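You operate a simulated robot arm through the tools that you are given. There is no shell and no other tool. Be economical: measure what you need, move in short steps, check, and stop when the job is done.

You are at the controls of a simulated two-armed robot. One attempt, no reset.

JOB
Raise the blind, switch off the low light and pull the corn forward.
Fine: blind right up, its knob back at STOP; use the pull bar and push it home; top light left on.

Only the result counts: the job must be done as asked and must still hold three seconds after the hand-in. Knocking over, shifting, dropping, spilling or breaking anything else fails it.

ROBOT AND FRAMES
Two 7-joint arms with fingered hands on one trunk, on a base that drives. Base frame: it is fixed to the floor where the robot stands at the start and does not move with it; the origin is under the middle of the robot, x ahead of it, y to its left, z up. Units: mm, degrees, N and s.
The left shoulder is at the start at [30, 119, 1069], the right one opposite. With the tool pointing down near the work surface each hand reaches from about 280 to 760 mm from the robot's upright axis, wherever it stands, measured 20 degrees to its own side. Places, roughly: basket latch [300, 700, 400]; blind knob [500, 0, 1000]; blind switch box [600, 0, 1000]; blue dial [500, 300, 1200]; flap latch [400, 500, 1300]; lock knob [400, 600, 800]; low light key [600, 0, 800]; right lane [700, 400, 800]; right pull bar [700, 400, 800]; upper light key [600, 0, 900]; window blind [1700, -1400, 1600]. Payload 3.8 kg a hand.
The TCP of each hand is the grasp point between the finger pads, 25 mm short of the fingertips. In the tool frame z runs along the fingers and y along their closing line. Largest opening 88 mm; the body of the gripper starts 29 mm behind the TCP. The gripper is a hand of 4 fingers: y runs from the thumb to the fingers, the wrist lies at [-13, -106, -174] in the tool frame.
Orientation is that of the tool frame in the base frame, as a unit quaternion [w, x, y, z]. With the fingers straight down and the wrist toward the robot, the tool's x, y and z point along [0, 1, 0], [1, 0, 0] and [0, 0, -1] of the base frame.

CONTROLS
- The arms move only by the tool apply_moves. It takes "left_deltas", "right_deltas" or both (then of equal length, played together; a hand with none holds still); each is a list of rows, each a list of 6 numbers: the shift along the base's x, y, z in units of 500 mm (1.0 is 500 mm), then the turn, a rotation vector about the base's x, y, z in units of 90 degrees (1.0 is 90 degrees). In form: [[tx, ty, tz, ax, ay, az], ...]. A call has 1 to 8 rows; each row is the pose to reach, as a shift and turn from the pose commanded when the call began. A call with a number of a shift or a turn outside -1 to 1 is refused whole. Each row takes 0.2 s and may step no farther than 50 mm and 8.6 degrees from the row before; otherwise, the whole call is refused. Where a pose cannot be reached the arm comes as near as it can. A force on the tool above 40 N (or 10 N above the force at the start of the call, whichever is more), or a blocked arm, ends the call early, and 0.2 s more pass. In this call time passes only in rows, and 0.2 s behind the last. The reply holds the time, the measured pose of the TCP, the force on the tool along the base axes, the opening and the grip force, in the units named above and with some noise, with the torque about the TCP (base axes, N m) and any sound that the robot's microphone picked up.
- Cameras (640 x 400 px; columns grow to the right, rows downward): "scene" is now at [52.1, 35.6, 1619.9]; the picture's right is [0.44, -0.90, -0.00], its down [-0.64, -0.32, -0.70] and it looks along [0.63, 0.31, -0.72] (base axes); focal length 278 px, centre (320, 200). "left" rides on the left gripper at [-64, -83, -98] in its tool frame; the picture's right is [-0.62, -0.37, 0.69], its down [0.71, -0.63, 0.30] and it looks along [0.32, 0.68, 0.65] (tool axes); focal length 265 px, centre (320, 200). "right" rides on the right gripper at [64, -83, -98] in its tool frame; the picture's right is [-0.62, 0.37, -0.69], its down [-0.71, -0.63, 0.30] and it looks along [-0.32, 0.68, 0.65] (tool axes); focal length 265 px, centre (320, 200). There is no depth. A picture from a camera that has moved, and an enlarged one, comes with that camera's place and axes in the base frame and with its lens.
- capture(camera): a new picture of that camera. No time passes.
- lift_body(by): slides the trunk up (or, below 0, down) by that many mm; the arms and the scene camera ride with it, the base frame stays. It gives what a move gives, with no picture.
- base_move(legs): drives the robot by 1 to 6 legs, each [ahead, left, turn to the left] in mm, mm and degrees, along the robot's own axes; the way and the turn of a leg run together, so that a leg with both is an arc; at most 1500 mm and 180 degrees a leg. The arms and the cameras ride along, it lands a little off, and it stops where it bumps. It gives what a move gives.
- curl_fingers(index, middle, ring, thumb_bend, thumb_turn, hand): sets how far each is bent, from 0 (flat) to 1 (curled in); at 0.3 the hand is open as for a grip, at 0.7 the pads meet at the TCP. One left out holds its place. A second passes; each finger stops where it meets its share of the squeeze, and holds until it gets a number again. It is the only way to open and close the hand. It gives what a move gives, with no picture; readings hold the bend of each and the force on the fingers (four entries, about 0 where the hand has none), thumb and palm. thumb_turn goes from beside the hand (0) to across from the fingers (1), as for a grip.
- pan_tilt(pan, tilt): turns the head with the scene camera to pan (to the left, within 120 degrees either way) and tilt (down, from -29 to 69), counted from straight ahead of the robot. It gives what a move gives.
- zoom(camera, box): a new picture of the part [left, top, right, bottom] of that camera's present view, enlarged. No time passes.
- hand_in(): hands the job in; it is judged then, once.

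Go step by step. Nothing tells you exact positions but the pictures and the camera data: compare them with the known pose of the tool, close in by small moves and look again before you grip or let go. The budget is 120 turns and 92 pictures, counting those below and the enlarged ones. Unless the task says otherwise, let go and move clear before handing in, and close with one line.

The tools are called after "Request:" as a command line: name --argument value ..., lists and objects as JSON in quotes. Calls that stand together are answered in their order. apply_moves: Moves the arms, as the interface text tells. Its arguments: {"type":"object","properties":{"left_deltas":{"type":"array"},"right_deltas":{"type":"array"}},"required":[]} The other tools are called the same way: lift_body (by) slides the trunk up or down; curl_fingers (index, middle, ring, thumb_bend, thumb_turn, hand) moves the fingers one by one; base_move (legs) drives the base; pan_tilt (pan, tilt) turns the head that bears the scene camera; capture (camera) takes a picture; zoom (camera, box) takes an enlarged picture of a part of a camera's view; hand_in () hands the job in.

At the start:

```text
t: 0.0
left_eef_pos: [421.5, 259.6, 1189.8]
left_ee_rot: [0.0, 0.706, 0.708, 0.0]
left_wrist_force: [-0.9, -0.3, 0.3]
left_ft_torque: [0.01, -0.02, 0.03]
left_opening: 87.5
left_finger_force: 0.2
left_shape: jaw
left_bend: [0.3, 0.3, 0.3, 0.3, 0.98]
left_finger forces: [0.0, 0.0, 0.0, 0.1, 0.0, 0.0]
right_eef_pos: [482.1, -96.0, 1155.3]
right_ee_rot: [0.0, 0.707, 0.708, 0.0]
right_wrist_force: [0.1, -0.1, -0.5]
right_ft_torque: [0.02, -0.01, 0.02]
right_opening: 87.4
right_finger_force: 0.0
right_shape: jaw
right_bend: [0.3, 0.3, 0.3, 0.3, 0.98]
right_finger forces: [0.0, 0.0, 0.0, 0.0, 0.0, 0.1]
trunk travel left (down, up): [-225.0, 365.0]
robot x, y, heading: [-1.3, 0.3, 0.2]
head pan, tilt: [26.3, 45.8]
```

scene: 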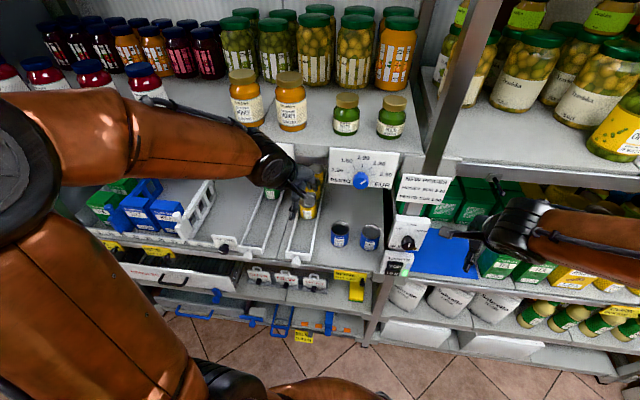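
right: 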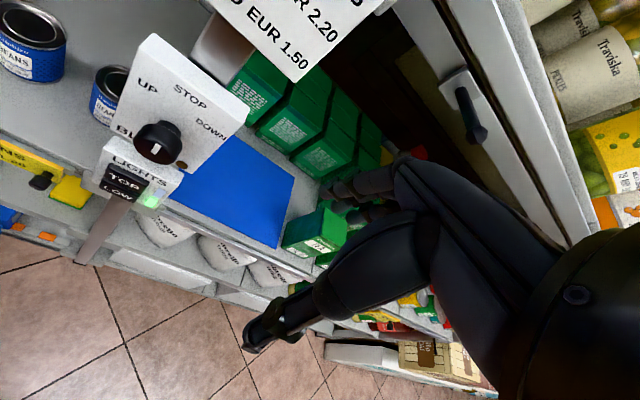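
left: 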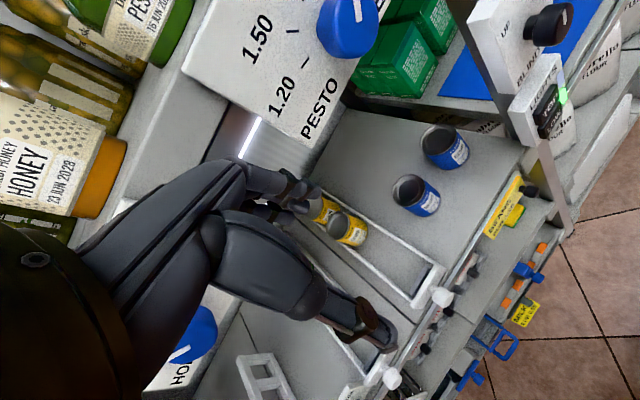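

The shelf shows a blind switch box with a knob (UP/STOP/DOWN), a light key box with TOP and LOW below it, and lanes with yellow corn cans. I'll zoom in on these first.

Request:
zoom --camera "scene" --box '[180, 140, 420, 290]'

Request:
zoom --camera "right" --box '[60, 20, 280, 240]'

Request:
zoom --camera "left" --box '[260, 100, 580, 400]'

```text
2.67 times, centred on (300, 215) of scene
camera zoom: at [52.1, 35.6, 1619.9], right [0.44, -0.9, 0.0], down [-0.64, -0.32, -0.7], along [0.63, 0.31, -0.72], focal length 740 px, centre (373, 160)
```

zoom: 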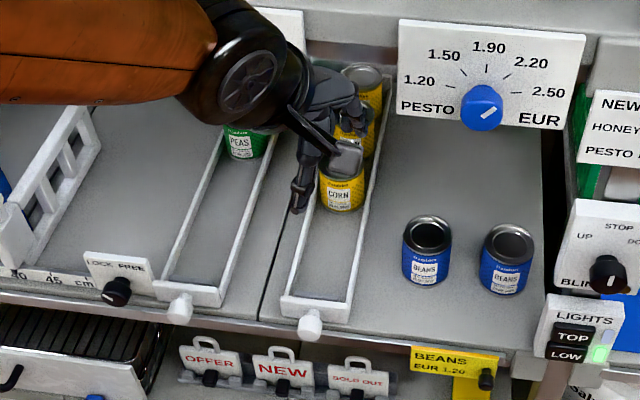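

```text
1.82 times, centred on (170, 130) of right
camera zoom: at [398.7, -30.4, 1254.7], right [0.37, -0.62, 0.69], down [-0.63, -0.71, -0.3], along [0.68, -0.32, -0.65], focal length 483 px, centre (593, 327)
```

zoom: 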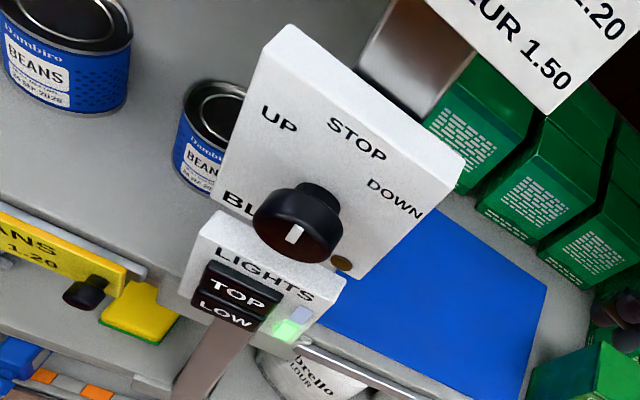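

```text
1.33 times, centred on (420, 250) of left
camera zoom: at [336.9, 194.3, 1288.7], right [-0.37, -0.62, -0.69], down [-0.63, 0.71, -0.3], along [0.68, 0.32, -0.65], focal length 354 px, centre (187, 133)
```

zoom: 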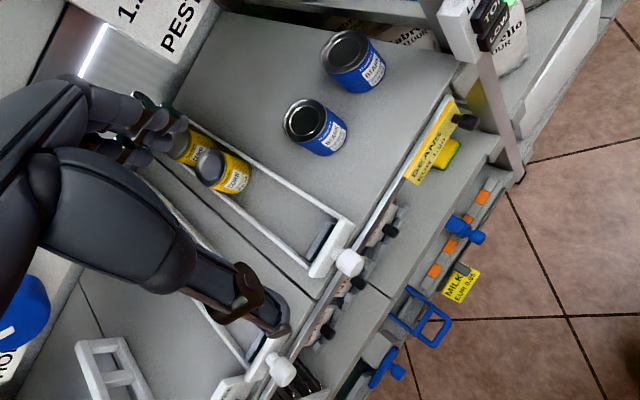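

I'll take a closer look at the switch box and find the window blind.

Request:
zoom --camera "right" --box '[90, 90, 210, 220]'

Request:
pan_tilt --pan -40 --tilt 5

Request:
capture --camera "scene"

```text
3.08 times, centred on (150, 155) of right
camera zoom: at [398.7, -30.4, 1254.7], right [0.37, -0.62, 0.69], down [-0.63, -0.71, -0.3], along [0.68, -0.32, -0.65], focal length 817 px, centre (843, 338)
```

zoom: 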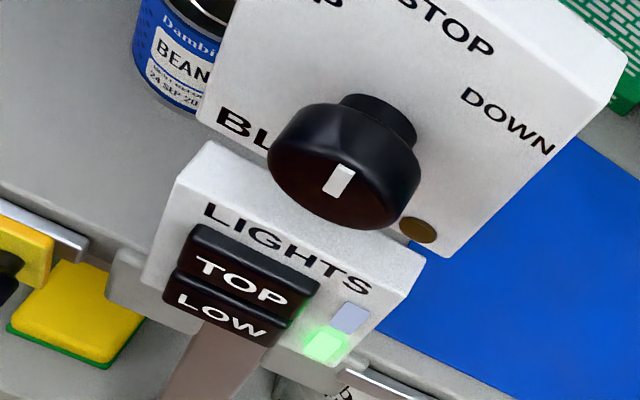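

```text
t: 1.4
left_eef_pos: [422.3, 259.8, 1190.4]
left_ee_rot: [0.0, 0.707, 0.707, 0.0]
left_wrist_force: [-0.7, -0.3, 0.5]
left_ft_torque: [0.01, 0.01, 0.03]
left_opening: 87.5
left_finger_force: 0.1
left_shape: jaw
left_bend: [0.3, 0.3, 0.3, 0.3, 0.98]
left_finger forces: [0.1, 0.0, 0.0, 0.0, 0.0, 0.1]
right_eef_pos: [481.6, -94.7, 1157.3]
right_ee_rot: [0.0, 0.707, 0.707, -0.001]
right_wrist_force: [0.0, 0.5, -0.3]
right_ft_torque: [0.0, 0.01, 0.01]
right_opening: 87.5
right_finger_force: 0.0
right_shape: jaw
right_bend: [0.3, 0.3, 0.3, 0.3, 0.98]
right_finger forces: [0.1, 0.0, 0.0, 0.1, 0.0, 0.0]
trunk travel left (down, up): [-225.0, 365.0]
robot x, y, heading: [1.5, -0.4, -0.1]
head pan, tilt: [-40.0, 5.0]
```

```text
84 pictures are left
camera scene: at [50.2, -59.1, 1684.0], right [-0.64, -0.77, 0.0], down [-0.07, 0.06, -1.0], along [0.76, -0.64, -0.09], focal length 278 px, centre (320, 200)
```

scene: 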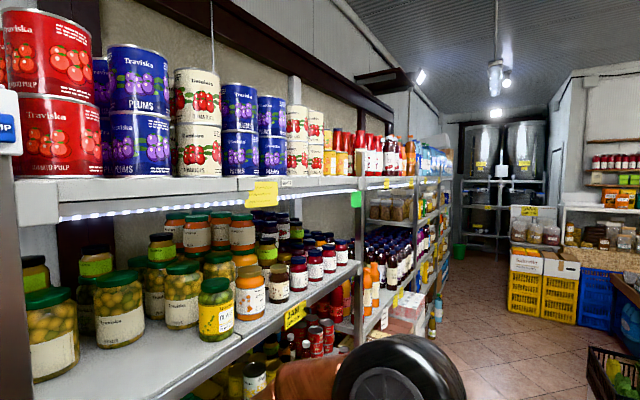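

The blind looks like the beige sheet in the brown window frame behind the shelves. Next I'll look straight ahead at the shelf lights and the front of the switch box.

Request:
pan_tilt --pan 0 --tilt 15

Request:
capture --camera "scene"

Request:
pan_tilt --pan 0 --tilt 50

Request:
capture --camera "scene"

```text
t: 2.4
left_eef_pos: [421.3, 259.3, 1190.6]
left_ee_rot: [0.0, 0.707, 0.707, 0.0]
left_wrist_force: [0.9, 0.3, -0.3]
left_ft_torque: [-0.02, -0.01, 0.02]
left_opening: 87.5
left_finger_force: 0.1
left_shape: jaw
left_bend: [0.3, 0.3, 0.3, 0.3, 0.98]
left_finger forces: [0.0, 0.0, 0.1, 0.0, 0.0, 0.1]
right_eef_pos: [481.8, -94.7, 1157.3]
right_ee_rot: [0.0, 0.707, 0.707, 0.0]
right_wrist_force: [-0.3, -0.4, 0.2]
right_ft_torque: [-0.02, -0.02, 0.02]
right_opening: 87.8
right_finger_force: 0.1
right_shape: jaw
right_bend: [0.3, 0.3, 0.3, 0.3, 0.98]
right_finger forces: [0.0, 0.0, 0.0, 0.0, 0.1, 0.0]
trunk travel left (down, up): [-225.0, 365.0]
robot x, y, heading: [-1.6, -0.9, -0.1]
head pan, tilt: [0.0, 15.0]
```

```text
83 pictures are left
camera scene: at [73.2, -0.2, 1667.8], right [0.0, -1.0, 0.0], down [-0.26, 0.0, -0.97], along [0.97, 0.0, -0.26], focal length 278 px, centre (320, 200)
```

scene: 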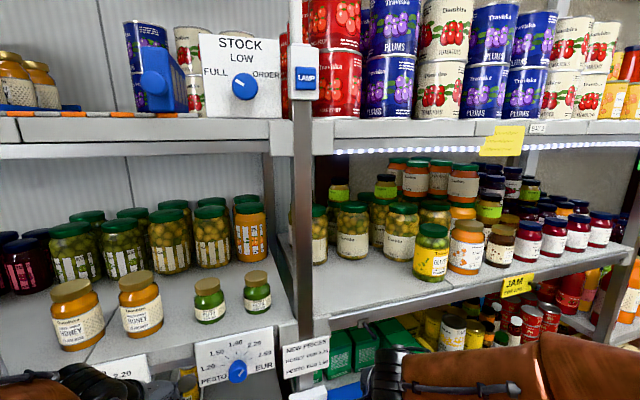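

```text
t: 3.5
left_eef_pos: [422.8, 259.4, 1190.0]
left_ee_rot: [0.0, 0.707, 0.707, 0.0]
left_wrist_force: [0.6, 0.0, 0.7]
left_ft_torque: [0.0, 0.03, -0.02]
left_opening: 87.5
left_finger_force: 0.0
left_shape: jaw
left_bend: [0.3, 0.3, 0.3, 0.3, 0.98]
left_finger forces: [0.0, 0.0, 0.1, 0.0, 0.0, 0.0]
right_eef_pos: [481.4, -94.3, 1155.6]
right_ee_rot: [0.001, 0.707, 0.707, -0.001]
right_wrist_force: [0.8, -0.2, -0.2]
right_ft_torque: [-0.03, 0.02, 0.02]
right_opening: 87.6
right_finger_force: 0.1
right_shape: jaw
right_bend: [0.3, 0.3, 0.3, 0.3, 0.98]
right_finger forces: [0.0, 0.0, 0.0, 0.0, 0.0, 0.0]
trunk travel left (down, up): [-225.0, 365.0]
robot x, y, heading: [2.3, 0.4, -0.1]
head pan, tilt: [0.0, 50.0]
```

```text
82 pictures are left
camera scene: at [56.8, -0.1, 1614.1], right [0.0, -1.0, 0.0], down [-0.77, 0.0, -0.64], along [0.64, 0.0, -0.77], focal length 278 px, centre (320, 200)
```

scene: 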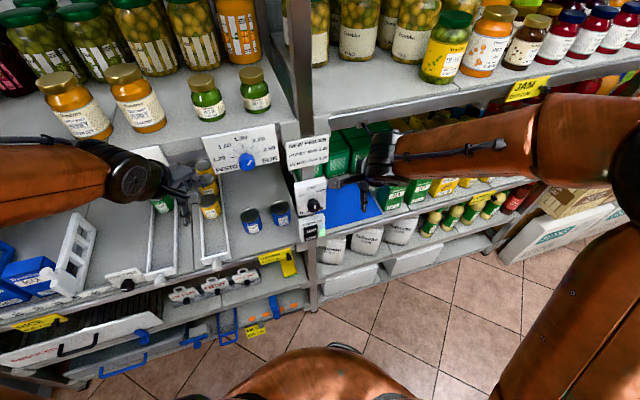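

I need the box geometry, so I'll zoom in on it from the present head pose.

Request:
zoom --camera "scene" --box '[270, 130, 360, 250]'

Request:
zoom --camera "right" --box '[80, 20, 260, 220]'

Request:
zoom --camera "left" --box '[440, 0, 600, 160]'

```text
3.33 times, centred on (315, 190) of scene
camera zoom: at [56.8, -0.1, 1614.1], right [0.0, -1.0, 0.0], down [-0.77, 0.0, -0.64], along [0.64, 0.0, -0.77], focal length 925 px, centre (337, 233)
```

zoom: 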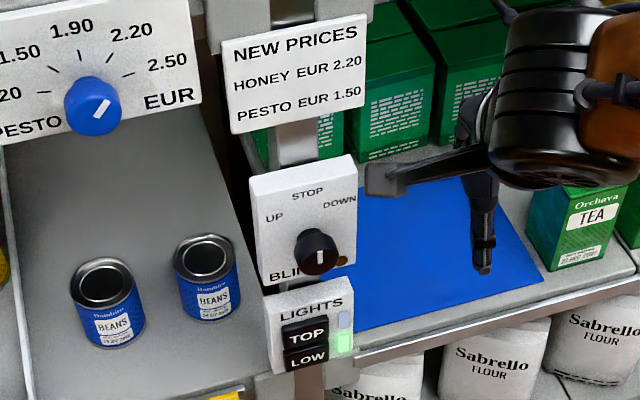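

```text
2.00 times, centred on (170, 120) of right
camera zoom: at [398.7, -30.4, 1254.7], right [0.37, -0.62, 0.69], down [-0.63, -0.71, -0.3], along [0.68, -0.32, -0.65], focal length 531 px, centre (620, 360)
```

zoom: 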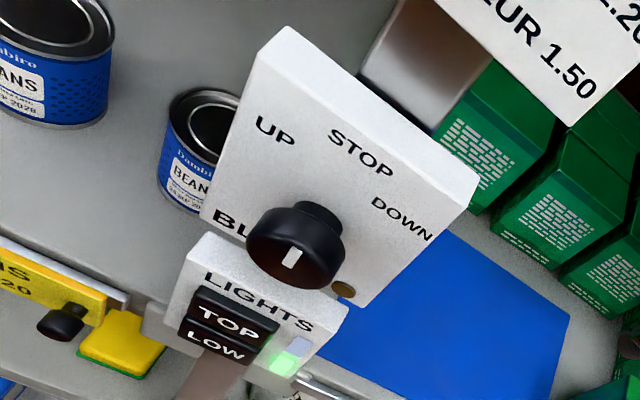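

```text
2.50 times, centred on (520, 80) of left
camera zoom: at [336.9, 194.3, 1288.7], right [-0.37, -0.62, -0.69], down [-0.63, 0.71, -0.3], along [0.68, 0.32, -0.65], focal length 664 px, centre (-180, 500)
```

zoom: 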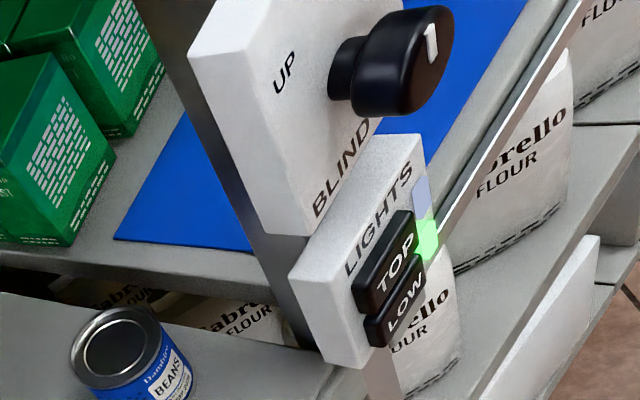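

Triangulating puts the knob face at about [527, 14, 1021], the TOP key at about [545, 30, 880] and the LOW key at about [543, 29, 843]. The panel is yawed about 18°, so I'll swing the right hand to point forward.

Request:
apply_moves --right_deltas '[[-0.012, 0.018, -0.03, 0, -0.09, 0], [-0.025, 0.036, -0.06, 0, -0.18, 0], [-0.037, 0.054, -0.09, 0, -0.27, 0], [-0.05, 0.072, -0.12, 0, -0.36, 0], [-0.062, 0.09, -0.15, 0, -0.45, 0], [-0.075, 0.108, -0.18, 0, -0.54, 0], [-0.087, 0.126, -0.21, 0, -0.63, 0], [-0.1, 0.144, -0.24, 0, -0.72, 0]]'

Request:
apply_moves --right_deltas '[[0, 0, 0, 0, -0.09, 0], [0, 0, 0, 0, -0.18, 0], [0, 0, 0, 0, -0.28, 0]]'

Request:
apply_moves --right_deltas '[[0, 0, 0, 0, 0, 0.067], [0, 0, 0, 0, 0, 0.134], [0, 0, 0, 0, 0, 0.2]]'

Request:
capture --camera "right"

Request:
capture --camera "scene"

```text
t: 5.2
left_eef_pos: [422.5, 259.6, 1190.1]
left_ee_rot: [0.0, 0.707, 0.707, 0.0]
left_wrist_force: [0.5, 0.4, 0.5]
left_ft_torque: [0.0, 0.02, -0.03]
left_opening: 87.7
left_finger_force: 0.0
left_shape: jaw
left_bend: [0.3, 0.3, 0.3, 0.3, 0.98]
left_finger forces: [0.0, 0.0, 0.0, 0.1, 0.1, 0.0]
right_eef_pos: [479.6, -6.1, 1055.2]
right_ee_rot: [0.378, 0.597, 0.599, 0.377]
right_wrist_force: [0.4, 0.7, -0.2]
right_ft_torque: [-0.03, 0.0, -0.01]
right_opening: 87.6
right_finger_force: 0.1
right_shape: jaw
right_bend: [0.3, 0.3, 0.3, 0.3, 0.98]
right_finger forces: [0.0, 0.0, 0.1, 0.0, 0.0, 0.1]
right hand out of reach, approached as far as the arm can: row 7, 8
trunk travel left (down, up): [-225.0, 365.0]
robot x, y, heading: [-0.7, 2.3, 0.2]
head pan, tilt: [0.0, 50.0]
```

```text
refused: row 3 steps farther than a row can; nothing moved
```

```text
t: 6.0
left_eef_pos: [421.7, 258.8, 1190.5]
left_ee_rot: [0.0, 0.707, 0.707, 0.0]
left_wrist_force: [-0.2, 1.0, -0.2]
left_ft_torque: [0.02, -0.03, -0.01]
left_opening: 87.8
left_finger_force: 0.0
left_shape: jaw
left_bend: [0.3, 0.3, 0.3, 0.3, 0.98]
left_finger forces: [0.1, 0.1, 0.0, 0.0, 0.1, 0.1]
right_eef_pos: [447.4, 72.1, 1071.8]
right_ee_rot: [0.328, 0.509, 0.676, 0.42]
right_wrist_force: [0.4, 0.1, -0.2]
right_ft_torque: [0.02, 0.01, 0.01]
right_opening: 87.7
right_finger_force: 0.1
right_shape: jaw
right_bend: [0.3, 0.3, 0.3, 0.3, 0.98]
right_finger forces: [0.0, 0.0, 0.0, 0.0, 0.0, 0.1]
right hand out of reach, approached as far as the arm can: row 1, 2, 3
trunk travel left (down, up): [-225.0, 365.0]
robot x, y, heading: [2.9, 2.1, 0.2]
head pan, tilt: [0.0, 50.0]
```

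```text
78 pictures are left
camera right: at [309.7, 100.7, 1038.2], right [-0.29, -0.71, 0.64], down [0.2, -0.7, -0.69], along [0.94, -0.07, 0.34], focal length 265 px, centre (320, 200)
```

right: 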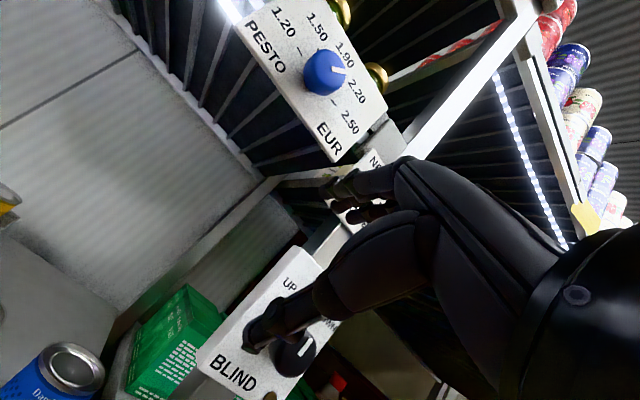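

```text
77 pictures are left
camera scene: at [56.5, 0.0, 1614.1], right [0.0, -1.0, 0.0], down [-0.77, 0.0, -0.64], along [0.64, 0.0, -0.77], focal length 278 px, centre (320, 200)
```

scene: 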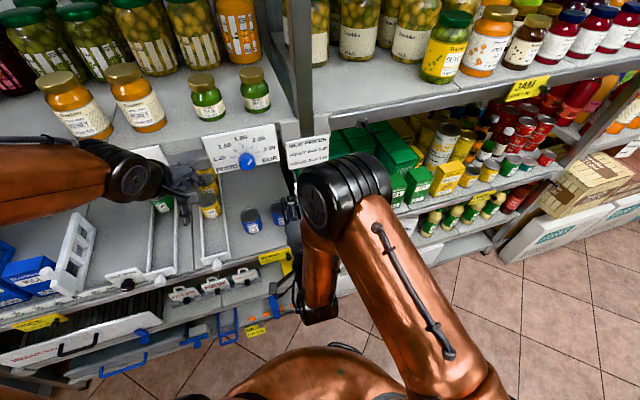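

The forward pose is too cramped this close. I'll back off a little and turn 18° so the robot squares up to the shelf.

Request:
base_move --legs '[[-110, -70, 0], [0, 0, 18]]'

Request:
apply_moves --right_deltas '[[0, 0, 0, 0, 0, 0]]'

Request:
capture --camera "scene"

```text
t: 8.3
left_eef_pos: [210.3, 307.2, 1190.9]
left_ee_rot: [0.0, 0.588, 0.809, -0.001]
left_wrist_force: [-0.1, -1.0, 0.2]
left_ft_torque: [-0.02, -0.01, 0.0]
left_opening: 87.5
left_finger_force: 0.0
left_shape: jaw
left_bend: [0.3, 0.3, 0.3, 0.3, 0.98]
left_finger forces: [0.0, 0.1, 0.0, 0.0, 0.1, 0.0]
right_eef_pos: [292.9, 136.1, 1072.1]
right_ee_rot: [0.259, 0.397, 0.747, 0.467]
right_wrist_force: [-0.6, -0.8, -0.5]
right_ft_torque: [-0.03, -0.02, -0.02]
right_opening: 87.6
right_finger_force: 0.0
right_shape: jaw
right_bend: [0.3, 0.3, 0.3, 0.3, 0.98]
right_finger forces: [0.0, 0.1, 0.0, 0.0, 0.0, 0.1]
trunk travel left (down, up): [-225.0, 365.0]
robot x, y, heading: [-111.1, -72.4, 18.0]
head pan, tilt: [0.0, 50.0]
```

```text
t: 8.7
left_eef_pos: [211.7, 306.0, 1189.8]
left_ee_rot: [0.0, 0.587, 0.809, 0.001]
left_wrist_force: [0.3, 0.8, -0.3]
left_ft_torque: [0.01, -0.02, 0.0]
left_opening: 87.5
left_finger_force: 0.1
left_shape: jaw
left_bend: [0.3, 0.3, 0.3, 0.3, 0.98]
left_finger forces: [0.0, 0.1, 0.0, 0.0, 0.1, 0.0]
right_eef_pos: [293.6, 135.0, 1071.2]
right_ee_rot: [0.259, 0.398, 0.747, 0.466]
right_wrist_force: [0.3, -0.8, 0.3]
right_ft_torque: [0.03, 0.01, 0.01]
right_opening: 88.0
right_finger_force: 0.1
right_shape: jaw
right_bend: [0.3, 0.3, 0.3, 0.3, 0.98]
right_finger forces: [0.1, 0.1, 0.1, 0.0, 0.0, 0.1]
trunk travel left (down, up): [-225.0, 365.0]
robot x, y, heading: [-111.4, -71.9, 18.0]
head pan, tilt: [0.0, 50.0]
```

```text
76 pictures are left
camera scene: at [-56.0, -52.7, 1614.1], right [0.31, -0.95, 0.0], down [-0.73, -0.24, -0.64], along [0.61, 0.2, -0.77], focal length 278 px, centre (320, 200)
```

scene: 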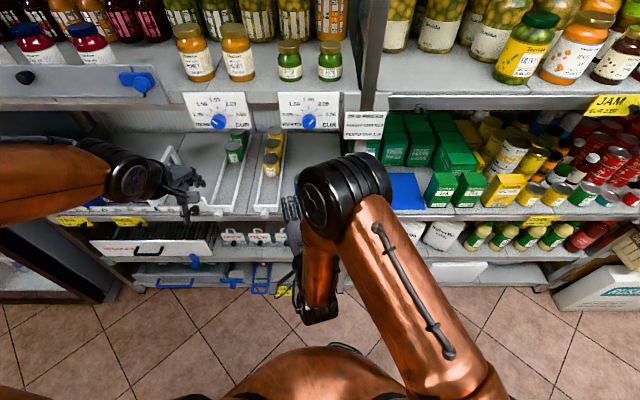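

The robot is squared to the shelf. Next I'll align the right hand with the knob axis and stand off about 90 mm.

Request:
apply_moves --right_deltas '[[0.05, -0.05, -0.017, 0.022, -0.042, -0.0276], [0.1, -0.1, -0.033, 0.044, -0.084, -0.055], [0.148, -0.149, -0.05, 0.066, -0.1266, -0.0828], [0.197, -0.199, -0.067, 0.0885, -0.1687, -0.1103], [0.247, -0.248, -0.083, 0.1106, -0.211, -0.138], [0.296, -0.298, -0.1, 0.1327, -0.2531, -0.1655]]'

Request:
capture --camera "right"

Request:
capture --camera "scene"

```text
t: 10.1
left_eef_pos: [212.0, 305.6, 1190.3]
left_ee_rot: [0.0, 0.587, 0.809, 0.0]
left_wrist_force: [-0.4, -0.1, 0.4]
left_ft_torque: [-0.02, 0.01, -0.01]
left_opening: 87.4
left_finger_force: 0.0
left_shape: jaw
left_bend: [0.3, 0.3, 0.3, 0.3, 0.98]
left_finger forces: [0.1, 0.1, 0.0, 0.1, 0.0, 0.0]
right_eef_pos: [469.0, 97.0, 1036.6]
right_ee_rot: [0.424, 0.424, 0.576, 0.556]
right_wrist_force: [-0.6, 0.3, -0.6]
right_ft_torque: [0.02, 0.02, 0.0]
right_opening: 87.8
right_finger_force: 0.1
right_shape: jaw
right_bend: [0.3, 0.3, 0.3, 0.3, 0.98]
right_finger forces: [0.0, 0.0, 0.0, 0.1, 0.0, 0.0]
right hand out of reach, approached as far as the arm can: row 1, 2, 3, 4, 5, 6
trunk travel left (down, up): [-225.0, 365.0]
robot x, y, heading: [-112.3, -71.3, 17.9]
head pan, tilt: [0.0, 50.0]
```

```text
75 pictures are left
camera right: at [355.9, 129.3, 954.5], right [-0.48, -0.78, 0.39], down [0.48, -0.61, -0.62], along [0.73, -0.11, 0.67], focal length 265 px, centre (320, 200)
```

right: 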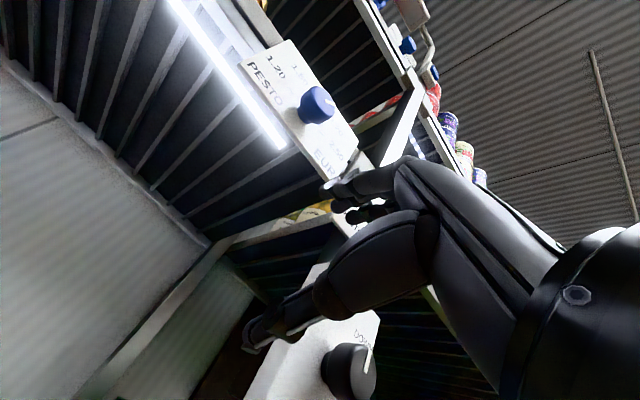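

```text
74 pictures are left
camera scene: at [-55.3, -53.0, 1614.1], right [0.31, -0.95, 0.0], down [-0.73, -0.24, -0.64], along [0.61, 0.2, -0.77], focal length 278 px, centre (320, 200)
```

scene: 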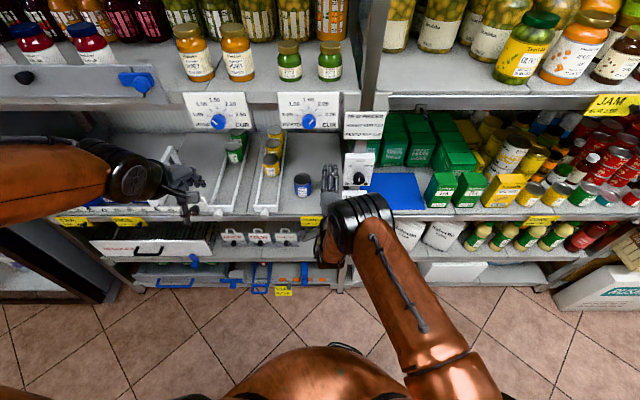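

The orientation is close but the hand stopped 110 mm short sideways. I'll try the rest of the shift from here.

Request:
apply_moves --right_deltas '[[-0.014, -0.055, -0.008, 0, 0, 0], [-0.028, -0.11, -0.016, 0, 0, 0], [-0.042, -0.165, -0.024, 0, 0, 0], [-0.056, -0.222, -0.032, 0, 0, 0]]'

```text
t: 11.1
left_eef_pos: [212.2, 306.9, 1189.8]
left_ee_rot: [0.0, 0.588, 0.809, 0.0]
left_wrist_force: [-0.3, 0.3, -0.1]
left_ft_torque: [0.0, 0.01, 0.0]
left_opening: 87.7
left_finger_force: 0.1
left_shape: jaw
left_bend: [0.3, 0.3, 0.3, 0.3, 0.98]
left_finger forces: [0.0, 0.0, 0.1, 0.0, 0.1, 0.1]
right_eef_pos: [465.0, 109.2, 1034.7]
right_ee_rot: [0.419, 0.416, 0.572, 0.57]
right_wrist_force: [0.6, -0.5, 0.6]
right_ft_torque: [-0.01, 0.01, 0.03]
right_opening: 87.8
right_finger_force: 0.1
right_shape: jaw
right_bend: [0.3, 0.3, 0.3, 0.3, 0.98]
right_finger forces: [0.0, 0.1, 0.0, 0.1, 0.1, 0.0]
right hand out of reach, approached as far as the arm can: row 1, 2, 3, 4
trunk travel left (down, up): [-225.0, 365.0]
robot x, y, heading: [-111.1, -68.7, 18.2]
head pan, tilt: [0.0, 50.0]
```

The upright roll is awkward for the right arm. Rolling so the wrist swings out to the right should suit it, and the round knob can be gripped at any roll.

Request:
apply_moves --right_deltas '[[-0.008, -0.045, -0.005, -0.085, -0.0275, 0], [-0.016, -0.09, -0.01, -0.17, -0.055, 0], [-0.024, -0.135, -0.016, -0.254, -0.0825, 0], [-0.032, -0.18, -0.021, -0.339, -0.11, 0], [-0.04, -0.225, -0.026, -0.423, -0.137, 0], [-0.048, -0.247, -0.03, -0.465, -0.151, 0]]'

Request:
capture --camera "right"

```text
t: 12.5
left_eef_pos: [212.0, 306.4, 1190.4]
left_ee_rot: [-0.001, 0.589, 0.808, 0.0]
left_wrist_force: [0.2, 1.1, 0.7]
left_ft_torque: [0.01, -0.01, -0.01]
left_opening: 87.7
left_finger_force: 0.1
left_shape: jaw
left_bend: [0.3, 0.3, 0.3, 0.3, 0.98]
left_finger forces: [0.0, 0.0, 0.0, 0.0, 0.0, 0.1]
right_eef_pos: [467.3, 17.9, 1015.6]
right_ee_rot: [0.6, 0.169, 0.688, 0.373]
right_wrist_force: [0.0, 0.8, -0.1]
right_ft_torque: [-0.02, 0.03, 0.0]
right_opening: 87.8
right_finger_force: 0.1
right_shape: jaw
right_bend: [0.3, 0.3, 0.3, 0.3, 0.98]
right_finger forces: [0.0, 0.0, 0.1, 0.1, 0.0, 0.0]
right hand out of reach, approached as far as the arm can: row 1, 2, 3, 4, 5, 6
trunk travel left (down, up): [-225.0, 365.0]
robot x, y, heading: [-109.5, -70.9, 18.2]
head pan, tilt: [0.0, 50.0]
```

```text
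73 pictures are left
camera right: at [377.5, -22.7, 911.9], right [-0.6, -0.39, 0.7], down [0.58, -0.81, 0.05], along [0.55, 0.43, 0.72], focal length 265 px, centre (320, 200)
```

right: 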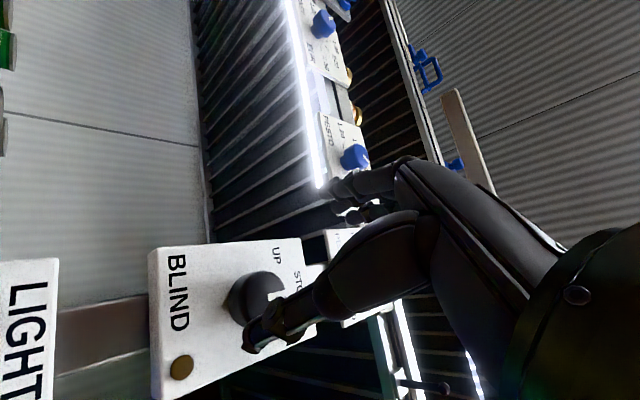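

This roll works and the hand is now about 22 mm left of the knob axis. I'll centre it and roll a bit more.

Request:
apply_moves --right_deltas '[[0.0, -0.02, 0.005, -0.08, -0.026, 0], [-0.006, -0.038, 0.01, -0.16, -0.052, 0]]'

```text
t: 13.1
left_eef_pos: [211.7, 305.9, 1190.6]
left_ee_rot: [-0.001, 0.588, 0.809, 0.0]
left_wrist_force: [-0.1, -0.6, -0.3]
left_ft_torque: [-0.01, 0.02, 0.03]
left_opening: 87.6
left_finger_force: 0.0
left_shape: jaw
left_bend: [0.3, 0.3, 0.3, 0.3, 0.98]
left_finger forces: [0.1, 0.1, 0.0, 0.0, 0.1, 0.0]
right_eef_pos: [465.6, -0.5, 1020.6]
right_ee_rot: [0.644, 0.079, 0.703, 0.292]
right_wrist_force: [-0.2, -0.6, 0.9]
right_ft_torque: [0.01, 0.01, -0.03]
right_opening: 87.9
right_finger_force: 0.1
right_shape: jaw
right_bend: [0.3, 0.3, 0.3, 0.3, 0.98]
right_finger forces: [0.1, 0.0, 0.0, 0.1, 0.0, 0.0]
trunk travel left (down, up): [-225.0, 365.0]
robot x, y, heading: [-110.0, -71.5, 18.2]
head pan, tilt: [0.0, 50.0]
```

That pose is in reach. I'll check the alignment before closing in.

Request:
zoom --camera "scene" --box '[300, 110, 400, 230]'

Request:
zoom --camera "right" --box '[140, 140, 440, 400]'

```text
3.33 times, centred on (350, 170) of scene
camera zoom: at [-56.1, -52.7, 1614.1], right [0.31, -0.95, 0.0], down [-0.73, -0.24, -0.64], along [0.61, 0.2, -0.77], focal length 925 px, centre (220, 300)
```

zoom: 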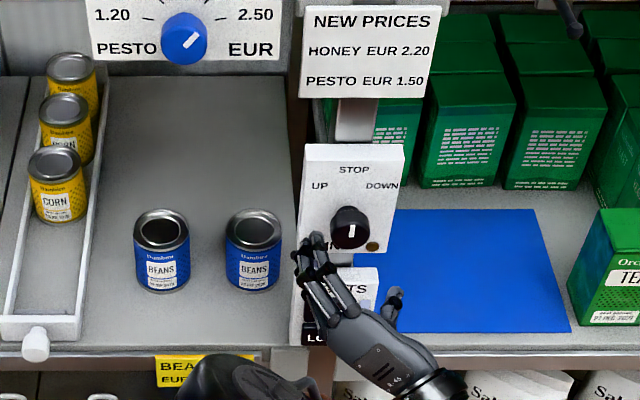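

```text
1.54 times, centred on (290, 270) of right
camera zoom: at [383.3, -67.6, 922.1], right [-0.66, -0.21, 0.72], down [0.57, -0.77, 0.29], along [0.49, 0.6, 0.63], focal length 408 px, centre (366, 92)
```

zoom: 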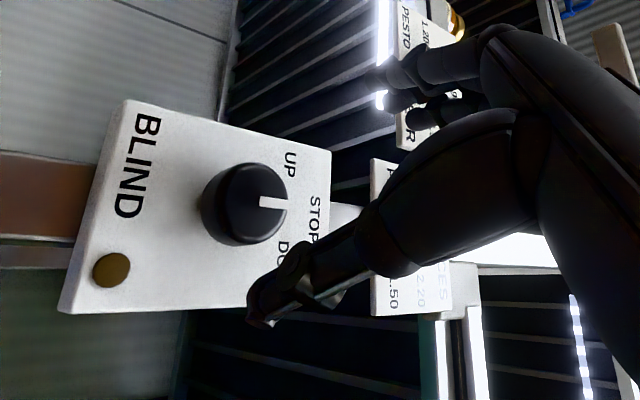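

The mark is at STOP and the knob face is at about [527, 13.5, 1018]. I'll advance along its axis to about 8 mm short of the face.

Request:
apply_moves --right_deltas '[[0.004, -0.01, -0.004, 0, 0, 0], [0.055, 0.005, -0.004, 0, 0, 0], [0.107, 0.022, -0.004, 0, 0, 0]]'

Request:
zoom --camera "right" --box '[140, 140, 440, 400]'

Request:
zoom --camera "scene" --box '[310, 130, 400, 220]'

```text
t: 13.9
left_eef_pos: [212.3, 307.5, 1190.4]
left_ee_rot: [0.0, 0.587, 0.809, 0.0]
left_wrist_force: [0.7, 0.0, -0.2]
left_ft_torque: [0.05, 0.0, -0.01]
left_opening: 87.7
left_finger_force: 0.2
left_shape: jaw
left_bend: [0.3, 0.3, 0.3, 0.3, 0.98]
left_finger forces: [0.0, 0.0, 0.1, 0.1, 0.1, 0.0]
right_eef_pos: [519.2, 8.4, 1018.4]
right_ee_rot: [0.642, 0.078, 0.704, 0.292]
right_wrist_force: [-0.1, -0.2, -0.5]
right_ft_torque: [0.01, 0.01, 0.01]
right_opening: 87.8
right_finger_force: 0.0
right_shape: jaw
right_bend: [0.3, 0.3, 0.3, 0.3, 0.98]
right_finger forces: [0.1, 0.0, 0.0, 0.0, 0.0, 0.1]
trunk travel left (down, up): [-225.0, 365.0]
robot x, y, heading: [-109.5, -71.4, 18.1]
head pan, tilt: [0.0, 50.0]
```

```text
1.54 times, centred on (290, 270) of right
camera zoom: at [437.2, -57.9, 919.2], right [-0.66, -0.22, 0.72], down [0.57, -0.77, 0.29], along [0.49, 0.6, 0.63], focal length 408 px, centre (366, 92)
```

zoom: 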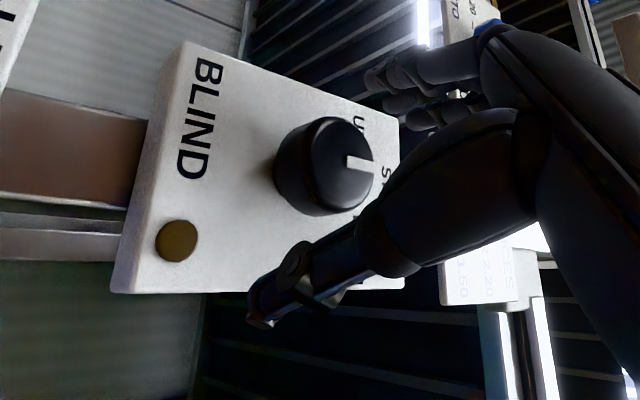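

```text
4.44 times, centred on (355, 175) of scene
camera zoom: at [-55.7, -52.7, 1614.1], right [0.31, -0.95, 0.0], down [-0.73, -0.24, -0.64], along [0.61, 0.2, -0.77], focal length 1233 px, centre (164, 311)
```

zoom: 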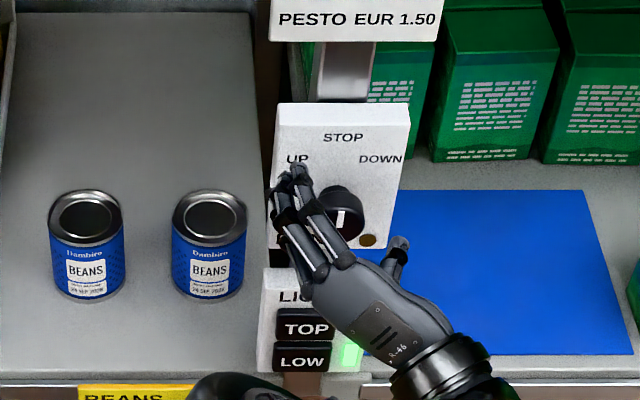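

The knob sits between the fingers and thumb, so I'll close on it.

Request:
curl_fingers --hand "right" --index 0.65 --middle 0.65 --ring 0.65 --thumb_bend 0.65

Request:
zoom --camera "right" --box '[140, 140, 440, 400]'

```text
t: 14.9
left_eef_pos: [211.7, 306.0, 1189.9]
left_ee_rot: [0.001, 0.588, 0.809, 0.0]
left_wrist_force: [0.3, 0.3, 1.0]
left_ft_torque: [-0.02, -0.02, -0.04]
left_opening: 87.6
left_finger_force: 0.0
left_shape: jaw
left_bend: [0.3, 0.3, 0.3, 0.3, 0.98]
left_finger forces: [0.1, 0.0, 0.1, 0.0, 0.0, 0.0]
right_eef_pos: [519.0, 9.6, 1016.6]
right_ee_rot: [0.643, 0.079, 0.703, 0.292]
right_wrist_force: [-0.5, 1.8, 2.6]
right_ft_torque: [0.02, -0.07, 0.04]
right_opening: 28.6
right_finger_force: 7.4
right_shape: fingers
right_bend: [0.57, 0.61, 0.65, 0.57, 0.97]
right_finger forces: [5.1, 2.8, 0.1, 0.0, 6.2, 0.1]
trunk travel left (down, up): [-225.0, 365.0]
robot x, y, heading: [-111.5, -67.9, 17.9]
head pan, tilt: [0.0, 50.0]
```

```text
1.54 times, centred on (290, 270) of right
camera zoom: at [437.0, -57.6, 919.7], right [-0.66, -0.22, 0.72], down [0.57, -0.77, 0.29], along [0.49, 0.6, 0.63], focal length 408 px, centre (366, 92)
```

zoom: 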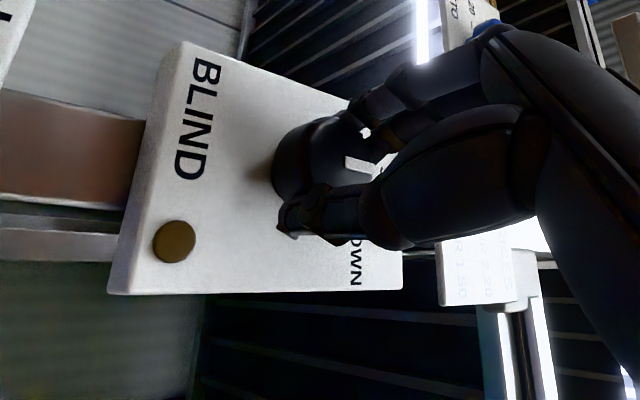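

The knob is gripped. I'll turn it toward UP, counter-clockwise by about 45°.

Request:
apply_moves --right_deltas '[[0, 0, 0, -0.0793, -0.0258, 0], [0, 0, 0, -0.1585, -0.0515, 0], [0, 0, 0, -0.2378, -0.0773, 0], [0, 0, 0, -0.317, -0.103, 0], [0, 0, 0, -0.3963, -0.1288, 0], [0, 0, 0, -0.4755, -0.1545, 0]]'

Request:
zoom --camera "scene" --box '[310, 130, 400, 220]'

Request:
zoom --camera "right" --box '[140, 140, 440, 400]'

```text
t: 16.3
left_eef_pos: [210.7, 307.0, 1190.1]
left_ee_rot: [0.001, 0.587, 0.809, 0.0]
left_wrist_force: [0.2, 0.5, -0.8]
left_ft_torque: [0.04, -0.03, 0.01]
left_opening: 87.7
left_finger_force: 0.0
left_shape: jaw
left_bend: [0.3, 0.3, 0.3, 0.3, 0.98]
left_finger forces: [0.0, 0.1, 0.0, 0.0, 0.0, 0.0]
right_eef_pos: [521.4, 9.3, 1031.5]
right_ee_rot: [0.707, -0.12, 0.69, 0.097]
right_wrist_force: [-2.5, 2.1, 0.6]
right_ft_torque: [0.02, 0.01, 0.1]
right_opening: 21.2
right_finger_force: 3.2
right_shape: fingers
right_bend: [0.58, 0.65, 0.65, 0.62, 0.98]
right_finger forces: [4.4, 0.0, 0.1, 0.1, 1.7, 0.0]
right hand out of reach, approached as far as the arm can: row 5, 6
trunk travel left (down, up): [-225.0, 365.0]
robot x, y, heading: [-107.6, -72.6, 17.8]
head pan, tilt: [0.0, 50.0]
```

```text
4.44 times, centred on (355, 175) of scene
camera zoom: at [-56.4, -52.3, 1614.1], right [0.31, -0.95, 0.0], down [-0.73, -0.24, -0.64], along [0.61, 0.2, -0.77], focal length 1233 px, centre (164, 311)
```

zoom: 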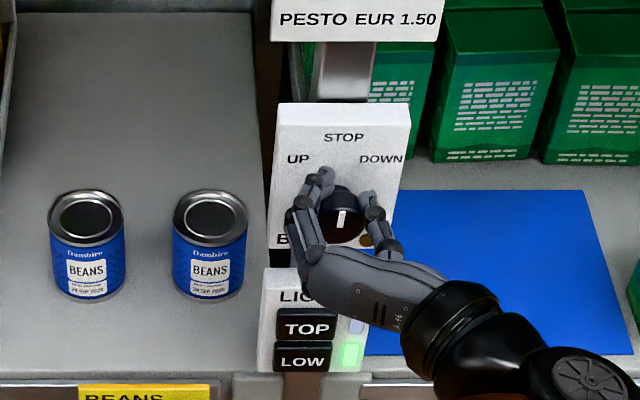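

```text
1.54 times, centred on (290, 270) of right
camera zoom: at [454.8, -100.4, 967.9], right [-0.79, 0.16, 0.59], down [0.46, -0.49, 0.74], along [0.4, 0.86, 0.31], focal length 408 px, centre (366, 92)
```

zoom: 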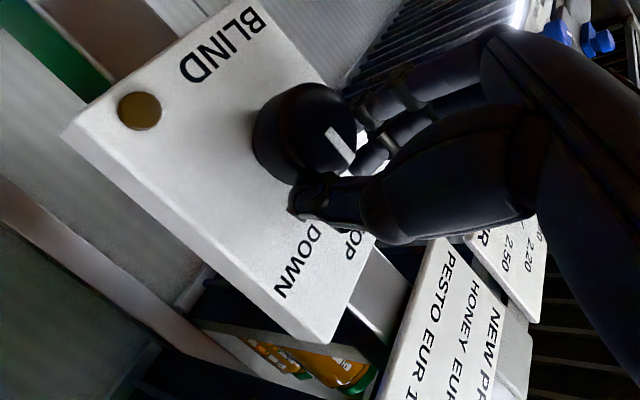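

The hand slipped around the knob because the arm ran out of reach and lifted, so the knob is still at STOP. I'll release, back off and shift the base right so the knob is near the robot's centre line.

Request:
curl_fingers --hand "right" --index 0.3 --middle 0.3 --ring 0.3 --thumb_bend 0.3

Request:
apply_moves --right_deltas '[[-0.057, -0.0185, -0.01, 0, 0, 0], [-0.114, -0.037, -0.02, 0.06, 0.02, 0], [-0.171, -0.056, -0.02, 0.14, 0.045, 0]]'

Request:
base_move --legs '[[0, -100, 0]]'

```text
t: 17.3
left_eef_pos: [211.1, 307.2, 1190.7]
left_ee_rot: [0.0, 0.588, 0.809, 0.0]
left_wrist_force: [-0.3, 0.1, 0.7]
left_ft_torque: [0.02, 0.01, 0.01]
left_opening: 87.8
left_finger_force: 0.1
left_shape: jaw
left_bend: [0.3, 0.3, 0.3, 0.3, 0.98]
left_finger forces: [0.1, 0.1, 0.1, 0.0, 0.0, 0.1]
right_eef_pos: [521.3, 10.2, 1030.8]
right_ee_rot: [0.707, -0.12, 0.69, 0.098]
right_wrist_force: [0.8, 0.2, 0.1]
right_ft_torque: [0.01, -0.02, -0.01]
right_opening: 84.7
right_finger_force: 0.1
right_shape: fingers
right_bend: [0.3, 0.3, 0.3, 0.3, 0.98]
right_finger forces: [0.0, 0.0, 0.0, 0.1, 0.0, 0.0]
trunk travel left (down, up): [-225.0, 365.0]
robot x, y, heading: [-110.7, -67.3, 18.2]
head pan, tilt: [0.0, 50.0]
```

```text
t: 18.1
left_eef_pos: [211.2, 306.8, 1189.6]
left_ee_rot: [0.0, 0.588, 0.809, 0.0]
left_wrist_force: [0.0, -0.5, 0.2]
left_ft_torque: [0.03, 0.0, -0.01]
left_opening: 87.6
left_finger_force: 0.0
left_shape: jaw
left_bend: [0.3, 0.3, 0.3, 0.3, 0.98]
left_finger forces: [0.1, 0.0, 0.0, 0.0, 0.0, 0.0]
right_eef_pos: [436.8, -18.3, 1020.3]
right_ee_rot: [0.692, -0.037, 0.699, 0.178]
right_wrist_force: [-1.2, -0.4, 1.0]
right_ft_torque: [-0.02, 0.01, 0.0]
right_opening: 84.4
right_finger_force: 0.1
right_shape: fingers
right_bend: [0.3, 0.3, 0.3, 0.3, 0.98]
right_finger forces: [0.1, 0.1, 0.1, 0.0, 0.2, 0.0]
trunk travel left (down, up): [-225.0, 365.0]
robot x, y, heading: [-108.2, -70.4, 18.0]
head pan, tilt: [0.0, 50.0]
```

```text
t: 19.3
left_eef_pos: [242.5, 209.4, 1191.0]
left_ee_rot: [0.0, 0.587, 0.81, 0.001]
left_wrist_force: [0.4, -1.2, -0.3]
left_ft_torque: [0.01, -0.01, 0.04]
left_opening: 87.5
left_finger_force: 0.1
left_shape: jaw
left_bend: [0.3, 0.3, 0.3, 0.3, 0.98]
left_finger forces: [0.0, 0.0, 0.0, 0.0, 0.0, 0.1]
right_eef_pos: [467.9, -115.2, 1018.8]
right_ee_rot: [0.692, -0.037, 0.698, 0.177]
right_wrist_force: [-0.6, -0.2, 0.6]
right_ft_torque: [-0.01, -0.02, 0.03]
right_opening: 84.2
right_finger_force: 0.1
right_shape: fingers
right_bend: [0.3, 0.3, 0.3, 0.3, 0.98]
right_finger forces: [0.0, 0.0, 0.0, 0.0, 0.1, 0.0]
trunk travel left (down, up): [-225.0, 365.0]
robot x, y, heading: [-79.2, -163.6, 17.9]
head pan, tilt: [0.0, 50.0]
```

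Next I'll bring the hand back to the knob axis at stand-off and test the far end of the roll there.

Request:
apply_moves --right_deltas '[[-0.015, 0.047, -0.003, -0.08, -0.026, 0], [-0.031, 0.095, -0.006, -0.16, -0.052, 0], [-0.046, 0.142, -0.009, -0.24, -0.078, 0], [-0.062, 0.19, -0.012, -0.264, -0.0858, 0]]'

```text
t: 20.3
left_eef_pos: [243.2, 211.0, 1190.5]
left_ee_rot: [0.0, 0.588, 0.809, 0.001]
left_wrist_force: [-0.5, -0.7, -0.2]
left_ft_torque: [-0.02, 0.02, 0.02]
left_opening: 87.5
left_finger_force: 0.1
left_shape: jaw
left_bend: [0.3, 0.3, 0.3, 0.3, 0.98]
left_finger forces: [0.1, 0.1, 0.0, 0.0, 0.1, 0.0]
right_eef_pos: [425.1, -8.4, 1025.9]
right_ee_rot: [0.722, -0.182, 0.667, 0.031]
right_wrist_force: [-0.6, -0.1, -0.8]
right_ft_torque: [0.03, 0.0, 0.0]
right_opening: 84.9
right_finger_force: 0.0
right_shape: fingers
right_bend: [0.3, 0.3, 0.3, 0.3, 0.98]
right_finger forces: [0.0, 0.1, 0.0, 0.1, 0.1, 0.0]
right hand out of reach, approached as far as the arm can: row 3, 4
trunk travel left (down, up): [-225.0, 365.0]
robot x, y, heading: [-78.2, -166.0, 18.1]
head pan, tilt: [0.0, 50.0]
```

The roll limit is near −95° here. I'll use a range of about −20° to −66° instead, so I'm rolling back at stand-off.

Request:
apply_moves --right_deltas '[[0.012, -0.008, -0.01, 0.087, 0.0283, 0], [0.024, -0.016, -0.02, 0.174, 0.0566, 0], [0.024, -0.016, -0.02, 0.261, 0.0849, 0], [0.024, -0.016, -0.02, 0.348, 0.1132, 0], [0.024, -0.016, -0.02, 0.435, 0.1415, 0]]'

Request:
apply_moves --right_deltas '[[0, 0, 0, 0.087, 0.0283, 0], [0, 0, 0, 0.174, 0.0566, 0], [0, 0, 0, 0.261, 0.0849, 0], [0, 0, 0, 0.348, 0.1132, 0], [0, 0, 0, 0.435, 0.1415, 0]]'

```text
t: 21.5
left_eef_pos: [243.4, 210.7, 1189.1]
left_ee_rot: [0.0, 0.587, 0.809, -0.001]
left_wrist_force: [-0.3, -0.2, 0.4]
left_ft_torque: [0.0, 0.03, 0.0]
left_opening: 87.4
left_finger_force: 0.2
left_shape: jaw
left_bend: [0.3, 0.3, 0.3, 0.3, 0.98]
left_finger forces: [0.0, 0.0, 0.1, 0.1, 0.0, 0.1]
right_eef_pos: [435.6, -18.3, 1017.2]
right_ee_rot: [0.659, 0.064, 0.698, 0.272]
right_wrist_force: [0.2, 0.0, 0.4]
right_ft_torque: [-0.02, -0.01, -0.02]
right_opening: 84.6
right_finger_force: 0.0
right_shape: fingers
right_bend: [0.3, 0.3, 0.3, 0.3, 0.98]
right_finger forces: [0.1, 0.1, 0.0, 0.0, 0.1, 0.0]
trunk travel left (down, up): [-225.0, 365.0]
robot x, y, heading: [-80.7, -168.9, 17.9]
head pan, tilt: [0.0, 50.0]
```

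```text
t: 22.7
left_eef_pos: [242.6, 211.4, 1190.1]
left_ee_rot: [0.0, 0.588, 0.809, 0.0]
left_wrist_force: [-0.6, 0.0, -0.5]
left_ft_torque: [-0.01, 0.0, 0.01]
left_opening: 87.6
left_finger_force: 0.0
left_shape: jaw
left_bend: [0.3, 0.3, 0.3, 0.3, 0.98]
left_finger forces: [0.0, 0.0, 0.1, 0.0, 0.1, 0.0]
right_eef_pos: [455.3, 5.8, 1016.1]
right_ee_rot: [0.52, 0.31, 0.635, 0.479]
right_wrist_force: [-0.4, 0.0, 0.6]
right_ft_torque: [0.0, 0.01, -0.02]
right_opening: 84.7
right_finger_force: 0.2
right_shape: fingers
right_bend: [0.3, 0.3, 0.3, 0.3, 0.98]
right_finger forces: [0.1, 0.1, 0.1, 0.0, 0.0, 0.1]
right hand out of reach, approached as far as the arm can: row 4, 5
trunk travel left (down, up): [-225.0, 365.0]
robot x, y, heading: [-80.6, -166.2, 17.8]
head pan, tilt: [0.0, 50.0]
```

I'm still about 15 mm off the axis at this roll, so I'll nudge the base right another 40 mm and re-centre the hand.

Request:
base_move --legs '[[0, -40, 0]]'

Request:
apply_moves --right_deltas '[[-0.008, 0.024, -0.002, 0, 0, 0], [-0.015, 0.047, -0.004, 0, 0, 0]]'

Request:
zoom --camera "scene" --box '[240, 110, 360, 230]'

Request:
capture --camera "right"

```text
t: 23.6
left_eef_pos: [255.5, 170.1, 1191.4]
left_ee_rot: [-0.001, 0.589, 0.808, 0.001]
left_wrist_force: [0.7, -0.4, -0.7]
left_ft_torque: [0.02, 0.02, 0.04]
left_opening: 87.5
left_finger_force: 0.1
left_shape: jaw
left_bend: [0.3, 0.3, 0.3, 0.3, 0.98]
left_finger forces: [0.0, 0.0, 0.0, 0.0, 0.0, 0.1]
right_eef_pos: [468.8, -33.4, 1016.0]
right_ee_rot: [0.52, 0.311, 0.635, 0.479]
right_wrist_force: [0.6, -0.1, 0.5]
right_ft_torque: [0.01, 0.01, 0.05]
right_opening: 84.5
right_finger_force: 0.0
right_shape: fingers
right_bend: [0.3, 0.3, 0.3, 0.3, 0.98]
right_finger forces: [0.1, 0.0, 0.1, 0.0, 0.0, 0.0]
trunk travel left (down, up): [-225.0, 365.0]
robot x, y, heading: [-65.1, -202.2, 18.1]
head pan, tilt: [0.0, 50.0]
```

```text
t: 24.2
left_eef_pos: [255.2, 172.1, 1191.1]
left_ee_rot: [0.0, 0.588, 0.809, 0.0]
left_wrist_force: [-0.7, 0.3, -1.1]
left_ft_torque: [-0.03, -0.03, -0.06]
left_opening: 88.1
left_finger_force: 0.0
left_shape: jaw
left_bend: [0.3, 0.3, 0.3, 0.3, 0.98]
left_finger forces: [0.0, 0.0, 0.0, 0.0, 0.0, 0.1]
right_eef_pos: [459.7, -9.2, 1012.8]
right_ee_rot: [0.52, 0.309, 0.636, 0.479]
right_wrist_force: [-0.2, 0.5, 0.6]
right_ft_torque: [0.0, -0.02, 0.01]
right_opening: 84.6
right_finger_force: 0.0
right_shape: fingers
right_bend: [0.3, 0.3, 0.3, 0.3, 0.98]
right_finger forces: [0.1, 0.0, 0.0, 0.0, 0.0, 0.1]
trunk travel left (down, up): [-225.0, 365.0]
robot x, y, heading: [-64.1, -200.6, 17.8]
head pan, tilt: [0.0, 50.0]
```

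```text
3.33 times, centred on (300, 170) of scene
camera zoom: at [-12.4, -187.3, 1614.1], right [0.31, -0.95, 0.0], down [-0.73, -0.24, -0.64], along [0.61, 0.2, -0.77], focal length 925 px, centre (387, 300)
```

zoom: 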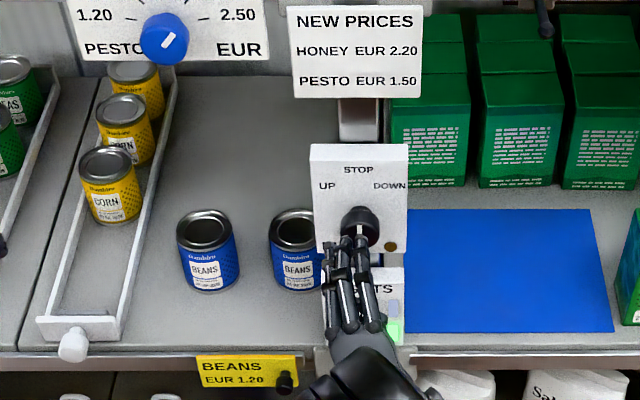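

```text
64 pictures are left
camera right: at [357.8, -8.0, 911.2], right [-0.54, -0.62, 0.57], down [0.55, -0.77, -0.33], along [0.64, 0.14, 0.76], focal length 265 px, centre (320, 200)
```

right: 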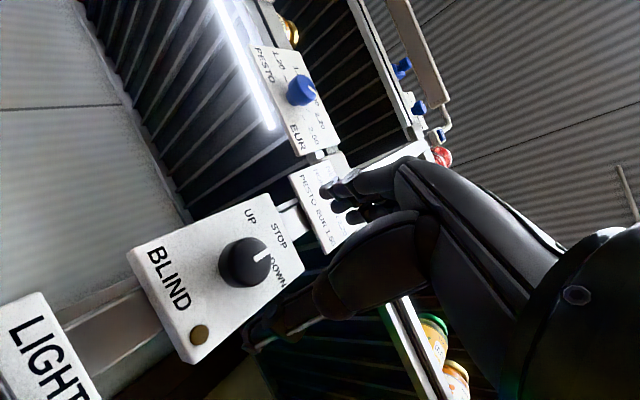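

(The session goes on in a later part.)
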